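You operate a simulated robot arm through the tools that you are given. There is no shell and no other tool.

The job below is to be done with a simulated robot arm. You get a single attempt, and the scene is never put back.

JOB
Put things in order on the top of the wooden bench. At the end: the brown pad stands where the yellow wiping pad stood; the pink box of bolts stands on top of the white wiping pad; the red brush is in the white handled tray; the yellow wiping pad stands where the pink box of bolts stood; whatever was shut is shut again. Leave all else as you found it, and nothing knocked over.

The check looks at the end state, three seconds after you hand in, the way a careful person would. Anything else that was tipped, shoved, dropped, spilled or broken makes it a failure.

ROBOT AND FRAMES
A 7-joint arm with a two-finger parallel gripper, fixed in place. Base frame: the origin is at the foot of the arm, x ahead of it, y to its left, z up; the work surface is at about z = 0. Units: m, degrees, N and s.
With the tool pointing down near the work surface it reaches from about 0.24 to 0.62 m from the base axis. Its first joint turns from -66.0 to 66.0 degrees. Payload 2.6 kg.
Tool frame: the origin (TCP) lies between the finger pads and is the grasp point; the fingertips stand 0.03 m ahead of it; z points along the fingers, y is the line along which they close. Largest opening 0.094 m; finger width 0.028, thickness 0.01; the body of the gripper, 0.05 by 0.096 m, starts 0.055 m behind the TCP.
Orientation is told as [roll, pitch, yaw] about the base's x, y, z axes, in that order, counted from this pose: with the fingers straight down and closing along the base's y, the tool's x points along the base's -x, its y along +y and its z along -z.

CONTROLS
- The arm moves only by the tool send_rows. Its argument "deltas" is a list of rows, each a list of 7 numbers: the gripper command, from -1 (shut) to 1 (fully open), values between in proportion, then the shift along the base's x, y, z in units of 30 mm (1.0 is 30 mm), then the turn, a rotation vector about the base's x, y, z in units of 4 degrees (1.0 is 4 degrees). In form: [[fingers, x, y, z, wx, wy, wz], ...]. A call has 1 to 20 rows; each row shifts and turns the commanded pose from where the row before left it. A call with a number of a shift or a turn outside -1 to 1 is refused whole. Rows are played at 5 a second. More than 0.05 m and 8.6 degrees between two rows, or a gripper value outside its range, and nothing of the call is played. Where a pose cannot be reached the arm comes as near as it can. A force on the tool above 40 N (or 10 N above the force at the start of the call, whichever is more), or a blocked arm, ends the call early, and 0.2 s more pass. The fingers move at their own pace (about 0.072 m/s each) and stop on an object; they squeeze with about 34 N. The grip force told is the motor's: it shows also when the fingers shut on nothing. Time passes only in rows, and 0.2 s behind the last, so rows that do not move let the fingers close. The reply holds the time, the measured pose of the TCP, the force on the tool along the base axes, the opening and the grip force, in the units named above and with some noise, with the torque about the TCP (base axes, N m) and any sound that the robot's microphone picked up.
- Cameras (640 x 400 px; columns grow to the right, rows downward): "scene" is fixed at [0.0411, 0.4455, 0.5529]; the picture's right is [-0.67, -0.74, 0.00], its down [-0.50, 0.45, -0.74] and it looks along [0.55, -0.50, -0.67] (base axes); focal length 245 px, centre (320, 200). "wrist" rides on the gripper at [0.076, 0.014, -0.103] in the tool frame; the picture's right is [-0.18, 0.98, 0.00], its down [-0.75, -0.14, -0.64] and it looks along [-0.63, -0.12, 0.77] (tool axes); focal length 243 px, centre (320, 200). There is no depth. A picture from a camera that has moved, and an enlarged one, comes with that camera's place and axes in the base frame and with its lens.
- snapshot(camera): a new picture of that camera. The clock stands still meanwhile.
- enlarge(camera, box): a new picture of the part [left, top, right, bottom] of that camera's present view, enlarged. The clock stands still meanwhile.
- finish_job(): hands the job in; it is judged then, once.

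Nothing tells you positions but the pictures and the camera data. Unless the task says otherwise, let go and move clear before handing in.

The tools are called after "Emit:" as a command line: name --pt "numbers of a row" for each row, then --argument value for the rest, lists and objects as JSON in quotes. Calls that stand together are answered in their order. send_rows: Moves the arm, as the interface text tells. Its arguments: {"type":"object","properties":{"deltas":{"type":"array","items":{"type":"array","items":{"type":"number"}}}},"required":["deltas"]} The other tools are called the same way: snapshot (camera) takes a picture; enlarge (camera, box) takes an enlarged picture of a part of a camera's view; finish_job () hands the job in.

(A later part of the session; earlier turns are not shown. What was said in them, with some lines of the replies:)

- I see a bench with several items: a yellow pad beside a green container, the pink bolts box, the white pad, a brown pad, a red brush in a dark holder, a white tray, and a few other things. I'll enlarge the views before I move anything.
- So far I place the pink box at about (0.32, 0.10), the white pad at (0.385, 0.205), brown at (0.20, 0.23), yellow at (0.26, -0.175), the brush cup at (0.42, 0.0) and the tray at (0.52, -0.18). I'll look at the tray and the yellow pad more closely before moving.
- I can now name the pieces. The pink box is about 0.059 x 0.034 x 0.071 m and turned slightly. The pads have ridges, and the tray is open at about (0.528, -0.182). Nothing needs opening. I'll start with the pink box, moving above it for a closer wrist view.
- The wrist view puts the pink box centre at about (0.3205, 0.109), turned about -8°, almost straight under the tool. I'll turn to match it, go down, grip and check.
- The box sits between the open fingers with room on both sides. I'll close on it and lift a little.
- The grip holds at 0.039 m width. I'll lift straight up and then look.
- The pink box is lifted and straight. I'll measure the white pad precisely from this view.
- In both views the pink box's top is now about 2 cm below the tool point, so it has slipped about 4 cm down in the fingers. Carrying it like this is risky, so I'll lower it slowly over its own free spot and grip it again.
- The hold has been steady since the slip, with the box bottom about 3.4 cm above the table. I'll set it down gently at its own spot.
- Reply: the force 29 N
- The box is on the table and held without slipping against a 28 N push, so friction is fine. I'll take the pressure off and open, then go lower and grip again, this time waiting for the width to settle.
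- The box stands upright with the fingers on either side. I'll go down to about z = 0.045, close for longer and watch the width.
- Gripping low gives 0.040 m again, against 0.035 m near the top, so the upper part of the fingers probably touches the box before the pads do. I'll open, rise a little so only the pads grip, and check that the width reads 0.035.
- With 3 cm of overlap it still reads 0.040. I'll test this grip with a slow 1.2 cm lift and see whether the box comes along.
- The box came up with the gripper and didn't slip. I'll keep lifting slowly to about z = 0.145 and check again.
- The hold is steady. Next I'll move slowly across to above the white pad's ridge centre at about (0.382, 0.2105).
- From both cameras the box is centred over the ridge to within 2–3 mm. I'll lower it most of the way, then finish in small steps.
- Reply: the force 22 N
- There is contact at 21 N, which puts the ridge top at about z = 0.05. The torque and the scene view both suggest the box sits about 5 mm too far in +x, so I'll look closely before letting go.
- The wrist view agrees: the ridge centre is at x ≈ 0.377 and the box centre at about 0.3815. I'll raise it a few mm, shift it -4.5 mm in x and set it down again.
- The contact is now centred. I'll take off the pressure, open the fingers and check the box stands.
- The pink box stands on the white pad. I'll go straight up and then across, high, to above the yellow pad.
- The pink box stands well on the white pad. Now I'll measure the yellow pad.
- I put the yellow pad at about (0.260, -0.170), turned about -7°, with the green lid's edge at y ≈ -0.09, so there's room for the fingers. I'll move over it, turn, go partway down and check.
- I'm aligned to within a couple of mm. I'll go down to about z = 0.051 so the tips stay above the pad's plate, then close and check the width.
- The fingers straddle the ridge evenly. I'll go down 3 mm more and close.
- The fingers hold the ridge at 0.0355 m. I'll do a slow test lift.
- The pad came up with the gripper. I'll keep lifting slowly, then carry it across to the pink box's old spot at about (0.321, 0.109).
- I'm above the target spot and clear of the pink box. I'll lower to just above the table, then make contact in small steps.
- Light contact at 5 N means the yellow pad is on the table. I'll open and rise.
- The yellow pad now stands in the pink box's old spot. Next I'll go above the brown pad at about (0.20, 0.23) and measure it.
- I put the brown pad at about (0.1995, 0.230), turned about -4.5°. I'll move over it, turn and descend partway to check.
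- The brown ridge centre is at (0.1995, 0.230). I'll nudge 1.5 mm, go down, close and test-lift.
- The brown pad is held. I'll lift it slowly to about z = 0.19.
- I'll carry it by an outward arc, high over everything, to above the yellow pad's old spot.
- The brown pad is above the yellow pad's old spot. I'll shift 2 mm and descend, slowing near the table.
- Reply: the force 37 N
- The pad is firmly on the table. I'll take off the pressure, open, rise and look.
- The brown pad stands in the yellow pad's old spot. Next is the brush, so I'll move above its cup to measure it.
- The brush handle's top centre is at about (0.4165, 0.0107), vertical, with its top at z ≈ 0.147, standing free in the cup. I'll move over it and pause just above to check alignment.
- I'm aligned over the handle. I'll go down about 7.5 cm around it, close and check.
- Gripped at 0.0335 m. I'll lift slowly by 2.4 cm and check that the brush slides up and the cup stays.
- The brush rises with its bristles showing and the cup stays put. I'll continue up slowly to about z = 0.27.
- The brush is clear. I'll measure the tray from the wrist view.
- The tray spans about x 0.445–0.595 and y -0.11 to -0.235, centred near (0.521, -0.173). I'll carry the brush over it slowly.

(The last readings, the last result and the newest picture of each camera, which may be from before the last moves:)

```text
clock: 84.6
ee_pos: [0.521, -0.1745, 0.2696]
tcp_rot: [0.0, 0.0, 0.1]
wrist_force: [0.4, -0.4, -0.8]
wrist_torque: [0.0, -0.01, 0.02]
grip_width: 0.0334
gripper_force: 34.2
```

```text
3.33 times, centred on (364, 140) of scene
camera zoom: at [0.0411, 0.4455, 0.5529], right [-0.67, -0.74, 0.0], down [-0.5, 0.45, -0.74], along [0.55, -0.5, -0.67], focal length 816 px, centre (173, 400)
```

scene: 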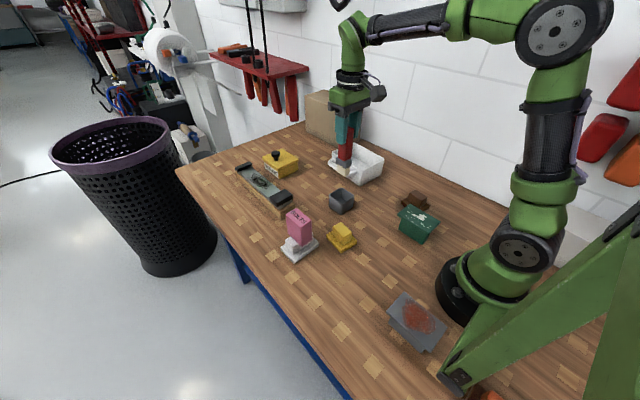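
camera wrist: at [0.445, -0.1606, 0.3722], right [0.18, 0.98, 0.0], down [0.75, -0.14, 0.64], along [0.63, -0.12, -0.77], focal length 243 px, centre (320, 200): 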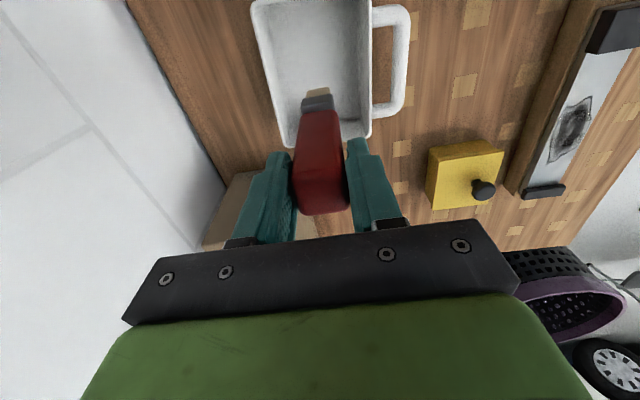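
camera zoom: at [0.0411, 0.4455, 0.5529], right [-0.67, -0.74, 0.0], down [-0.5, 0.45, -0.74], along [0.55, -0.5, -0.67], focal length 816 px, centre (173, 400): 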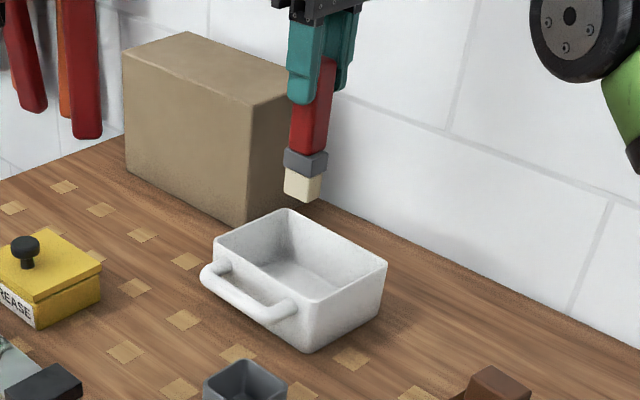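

The brush is over the tray centre. I'll lower most of the way, then feel for the floor.

Emit:
send_rows --pt "-1 0.03 0 -0.2 0 0 0" --pt "-1 0 0 -0.4 0 0 0" --pt "-1 0 0 -0.5 0 0 0" --pt "-1 0 0 -0.5 0 0 0" --pt "-1 0 0 -0.5 0 0 0" --pt "-1 0 0 -0.5 0 0 0" --pt "-1 0 0 -0.5 0 0 0" --pt "-1 0 0 -0.4 0 0 0" --pt "-1 0 0 -0.2 0 0 0" --pt "-1 0 0 0 0 0 0"

Emit:
enlarge --camera "scene" --box '[300, 80, 428, 200]'

Emit:
snapshot --camera "wrist"

```text
clock: 86.8
ee_pos: [0.5223, -0.1741, 0.1566]
tcp_rot: [0.1, 0.1, 0.0]
wrist_force: [-0.1, -0.4, -0.9]
wrist_torque: [-0.01, -0.01, 0.0]
grip_width: 0.0337
gripper_force: 33.7
```

```text
3.33 times, centred on (364, 140) of scene
camera zoom: at [0.0411, 0.4455, 0.5529], right [-0.67, -0.74, 0.0], down [-0.5, 0.45, -0.74], along [0.55, -0.5, -0.67], focal length 816 px, centre (173, 400)
```

zoom: 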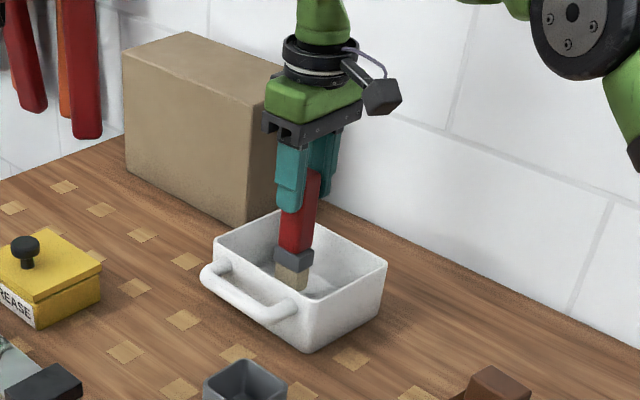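

```text
taken
camera wrist: at [0.4454, -0.1602, 0.259], right [0.18, 0.98, 0.0], down [0.75, -0.14, 0.64], along [0.63, -0.12, -0.77], focal length 243 px, centre (320, 200)
```

wrist: 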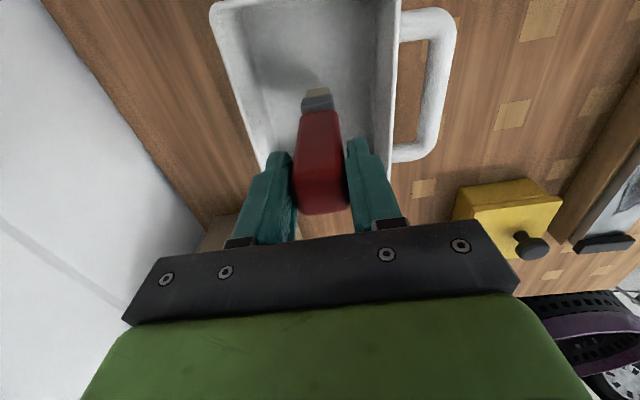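

Emit:
send_rows --pt "-1 0 0 -0.2 0 0 0" --pt "-1 0 0 -0.15 0 0 0" --pt "-1 0 0 0 0 0 0"

Emit:
send_rows --pt "-1 0 0 -0.07 0 0 0" --pt "-1 0 0 0 0 0 0"

```text
clock: 87.6
ee_pos: [0.5217, -0.1723, 0.1451]
tcp_rot: [0.0, 0.0, 0.1]
wrist_force: [0.7, 0.0, -0.5]
wrist_torque: [0.0, 0.02, 0.01]
grip_width: 0.0337
gripper_force: 34.0
```

```text
clock: 88.2
ee_pos: [0.5209, -0.1744, 0.144]
tcp_rot: [0.0, 0.0, 0.2]
wrist_force: [0.3, -0.3, -0.8]
wrist_torque: [-0.03, -0.05, 0.0]
grip_width: 0.0337
gripper_force: 33.8
```

Emit:
send_rows --pt "-1 0 0 -0.07 0 0 0" --pt "-1 0 0 0 0 0 0"

```text
clock: 88.8
ee_pos: [0.5231, -0.1736, 0.142]
tcp_rot: [0.0, 0.1, 0.1]
wrist_force: [0.3, 0.6, 0.0]
wrist_torque: [-0.02, 0.0, -0.03]
grip_width: 0.0335
gripper_force: 34.0
```

Emit:
send_rows --pt "-1 0 0 -0.07 0 0 0" --pt "-1 0 0 0 0 0 0"

```text
clock: 89.4
ee_pos: [0.5223, -0.1743, 0.1421]
tcp_rot: [-0.1, 0.1, 0.1]
wrist_force: [-0.3, -0.5, -0.5]
wrist_torque: [0.0, 0.04, 0.01]
grip_width: 0.0335
gripper_force: 34.1
```

Emit:
send_rows --pt "-1 0 0 -0.05 0 0 0" --pt "-1 0 0 0 0 0 0"

```text
clock: 90.0
ee_pos: [0.5228, -0.1758, 0.1387]
tcp_rot: [-0.1, 0.0, 0.1]
wrist_force: [0.0, 0.5, -0.7]
wrist_torque: [0.04, -0.01, 0.02]
grip_width: 0.0337
gripper_force: 34.5
```

Emit:
send_rows --pt "-1 0 0 -0.05 0 0 0" --pt "-1 0 0 0 0 0 0"

```text
clock: 90.6
ee_pos: [0.5222, -0.1734, 0.1391]
tcp_rot: [0.1, 0.0, 0.0]
wrist_force: [-1.7, 0.2, 5.7]
wrist_torque: [0.03, 0.19, -0.02]
grip_width: 0.0337
gripper_force: 33.8
```

Light contact at 5.7 N means the bristles are on the tray floor. A quick look, then release.

Emit:
enlarge --camera "scene" --box '[310, 110, 406, 185]'

Emit:
snapshot --camera "wrist"

```text
5.33 times, centred on (358, 148) of scene
camera zoom: at [0.0411, 0.4455, 0.5529], right [-0.67, -0.74, 0.0], down [-0.5, 0.45, -0.74], along [0.55, -0.5, -0.67], focal length 1306 px, centre (117, 480)
```

zoom: 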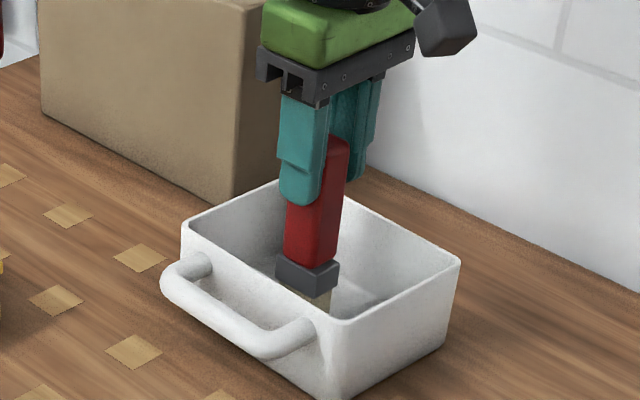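

```text
taken
camera wrist: at [0.4457, -0.1602, 0.241], right [0.18, 0.98, 0.0], down [0.75, -0.14, 0.64], along [0.63, -0.12, -0.77], focal length 243 px, centre (320, 200)
```

wrist: 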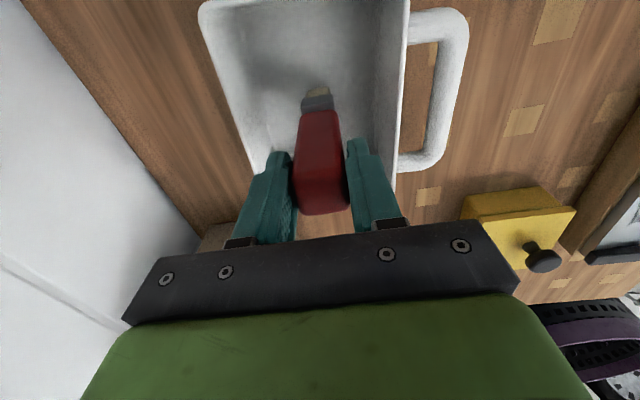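

The brush is upright in the tray. I'll open gently.

Emit:
send_rows --pt "-0.2 0 0 0 0 0 0" --pt "-0.1 0 0 0 0 0 0" --pt "0.1 0 0 0 0 0 0" --pt "0.4 0 0 0 0 0 0" --pt "0.4 0 0 0 0 0 0" --pt "0.4 0 0 0 0 0 0"

Emit:
enlarge --camera "scene" --box '[310, 110, 406, 185]'

Emit:
snapshot --camera "wrist"

```text
clock: 92.0
ee_pos: [0.5227, -0.1746, 0.1377]
tcp_rot: [0.1, -0.1, 0.1]
wrist_force: [0.5, 0.8, -0.1]
wrist_torque: [-0.02, 0.01, -0.01]
grip_width: 0.0659
gripper_force: 0.1
```

```text
5.33 times, centred on (358, 148) of scene
camera zoom: at [0.0411, 0.4455, 0.5529], right [-0.67, -0.74, 0.0], down [-0.5, 0.45, -0.74], along [0.55, -0.5, -0.67], focal length 1306 px, centre (117, 480)
```

zoom: 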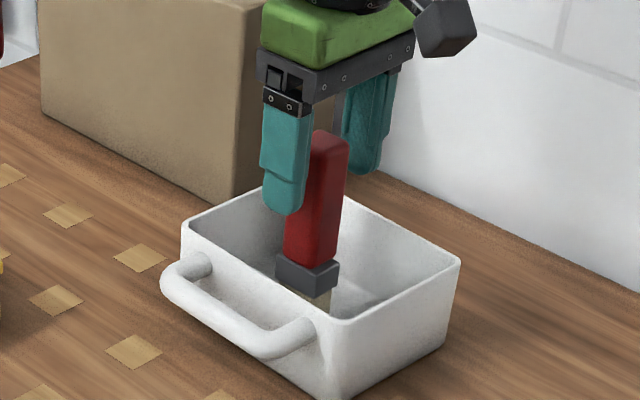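

```text
taken
camera wrist: at [0.4457, -0.1602, 0.2405], right [0.18, 0.98, 0.0], down [0.75, -0.14, 0.64], along [0.63, -0.12, -0.77], focal length 243 px, centre (320, 200)
```

wrist: 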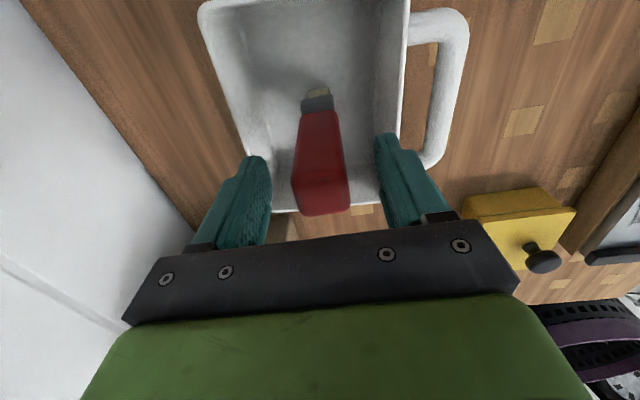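

The brush stands in the tray by itself. I'll go straight up, then back to about the start pose.

Emit:
send_rows --pt "0.4 0 0 0.2 0 0 0" --pt "0.4 0 0 0.5 0 0 0" --pt "0.4 0 0 0.8 0 0 0" --pt "0.4 0 0 0.9 0 0 0" --pt "0.4 0 0 0.9 0 0 0" --pt "0.4 0 0 0.9 0 0 0" --pt "0.4 0 0 0.9 0 0 0" --pt "0.4 -0.5 0.6 0.5 0 0 0" --pt "0.4 -0.6 0.9 0.5 0 0 0" --pt "0.4 -0.7 1 0.5 0 0 0" --pt "0.4 -0.7 1 0.3 0 0 0" --pt "0.4 -0.7 1 0 0 0 0" --pt "0.4 -0.7 1 0 0 0 0" --pt "0.4 -0.7 1 0 0 0 0" --pt "0.4 -0.7 1 0 0 0 0" --pt "0.4 -0.6 0.9 0 0 0 0" --pt "0.4 0 0.6 0 0 0 0" --pt "0.4 0 0 0 0 0 0" --pt "0.4 0 0 0 0 0 0"

Emit:
snapshot --camera "scene"

Emit:
snapshot --camera "wrist"

```text
clock: 96.0
ee_pos: [0.3429, 0.0953, 0.3451]
tcp_rot: [0.1, 0.0, 0.1]
wrist_force: [-0.6, 0.4, 0.1]
wrist_torque: [0.02, 0.0, -0.03]
grip_width: 0.066
gripper_force: 0.1
```

```text
taken
```

scene: 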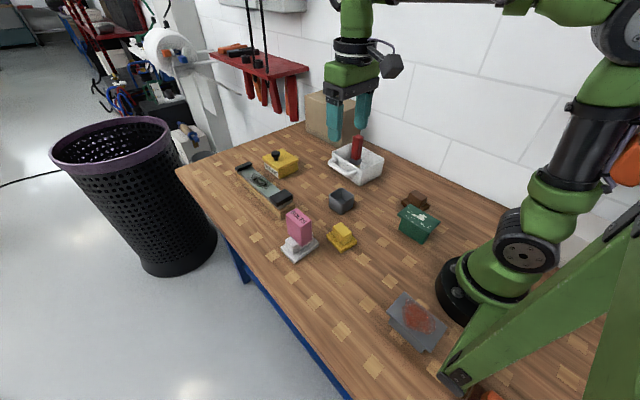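

```text
taken
camera wrist: at [0.266, 0.1094, 0.4475], right [0.18, 0.98, 0.0], down [0.75, -0.14, 0.64], along [0.63, -0.12, -0.77], focal length 243 px, centre (320, 200)
```

wrist: 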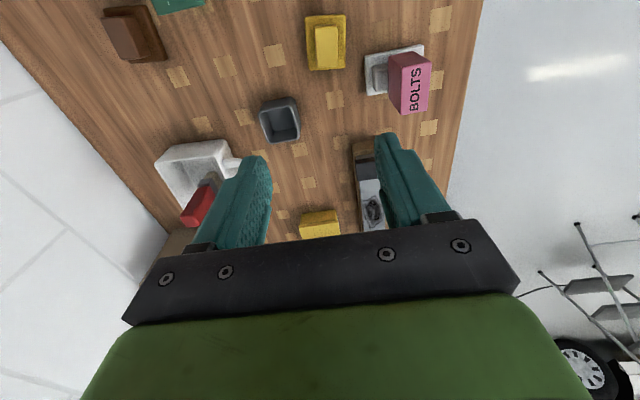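

Everything appears to be in place. I'll check the details up close before handing in.

Emit:
enlarge --camera "scene" --box '[270, 205, 366, 265]'

Emit:
enlarge --camera "scene" --box '[380, 180, 460, 250]'

Emit:
enlarge --camera "scene" --box '[220, 120, 396, 230]'

Emit:
enlarge --camera "wrist" --box '[80, 0, 480, 250]'

```text
6.67 times, centred on (318, 235) of scene
camera zoom: at [0.0411, 0.4455, 0.5529], right [-0.67, -0.74, 0.0], down [-0.5, 0.45, -0.74], along [0.55, -0.5, -0.67], focal length 1632 px, centre (333, -33)
```

zoom: 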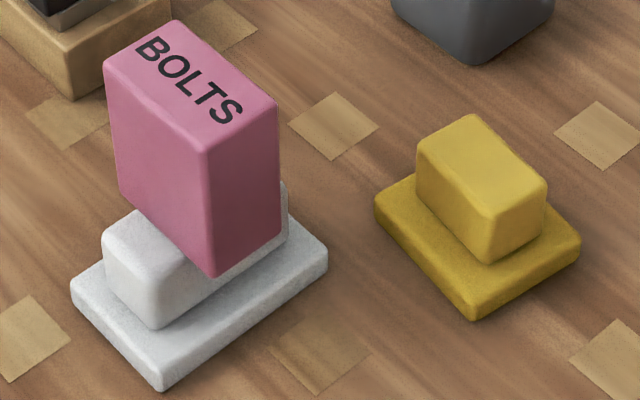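

```text
5.71 times, centred on (420, 215) of scene
camera zoom: at [0.0411, 0.4455, 0.5529], right [-0.67, -0.74, 0.0], down [-0.5, 0.45, -0.74], along [0.55, -0.5, -0.67], focal length 1399 px, centre (-251, 114)
```

zoom: 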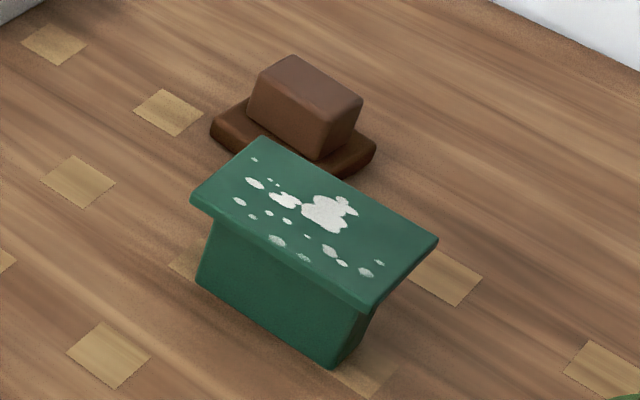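

```text
3.64 times, centred on (308, 175) of scene
camera zoom: at [0.0411, 0.4455, 0.5529], right [-0.67, -0.74, 0.0], down [-0.5, 0.45, -0.74], along [0.55, -0.5, -0.67], focal length 890 px, centre (364, 291)
```

zoom: 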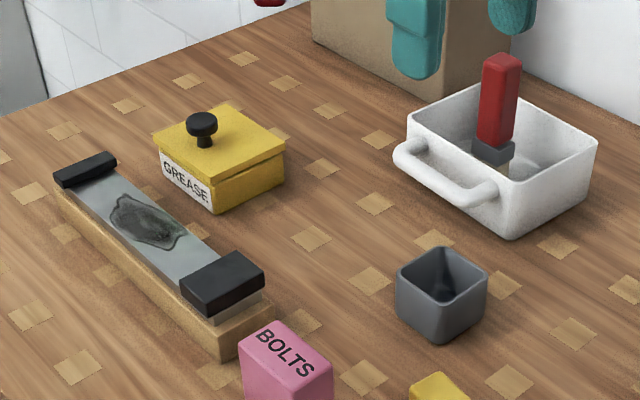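

```text
1.60 times, centred on (280, 125) of wrist
camera zoom: at [0.266, 0.1094, 0.4475], right [0.18, 0.98, 0.0], down [0.75, -0.14, 0.64], along [0.63, -0.12, -0.77], focal length 388 px, centre (384, 320)
```

zoom: 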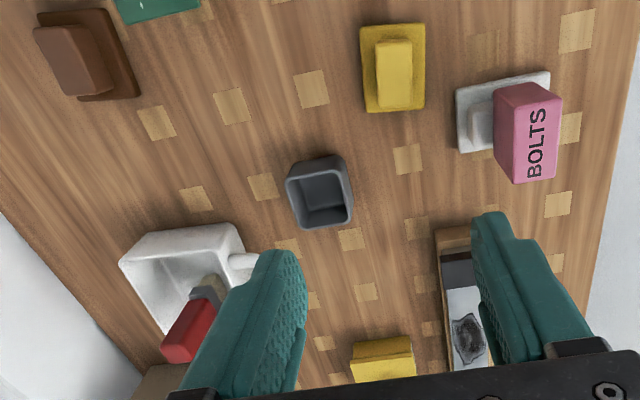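

All four moves check out in the pictures:
- **Pink box:** it stands level on the white pad.
- **Yellow pad:** it is where the pink box stood.
- **Brown pad:** it is where the yellow pad stood.
- **Red brush:** it stands in the tray.

The grease box is still shut, the cup is in place, and nothing else looks disturbed. The gripper is empty and clear, so I'm handing in.

Emit:
finish_job

```text
The job is handed in.
```

The bench is in order and I've handed the job in. In the last pictures everything was where you asked:

- **Pink box of bolts:** it stands upright on top of the white wiping pad, which didn't move.
- **Yellow wiping pad:** it stands where the pink box stood.
- **Brown pad:** it stands where the yellow pad stood, next to the green box.
- **Red brush:** it stands upright, bristles down, in the white handled tray. The grey cup it came from is empty and still in its place.
- **Shut things:** the grease box is still shut; nothing had to be opened.

On the first lift the pink box slipped about 4 cm down in the fingers. I set it back on its own spot and gripped it again before moving it. It did not fall.

The other things on the bench look as they did at the start, and nothing was knocked over. The gripper is empty and clear of the bench.
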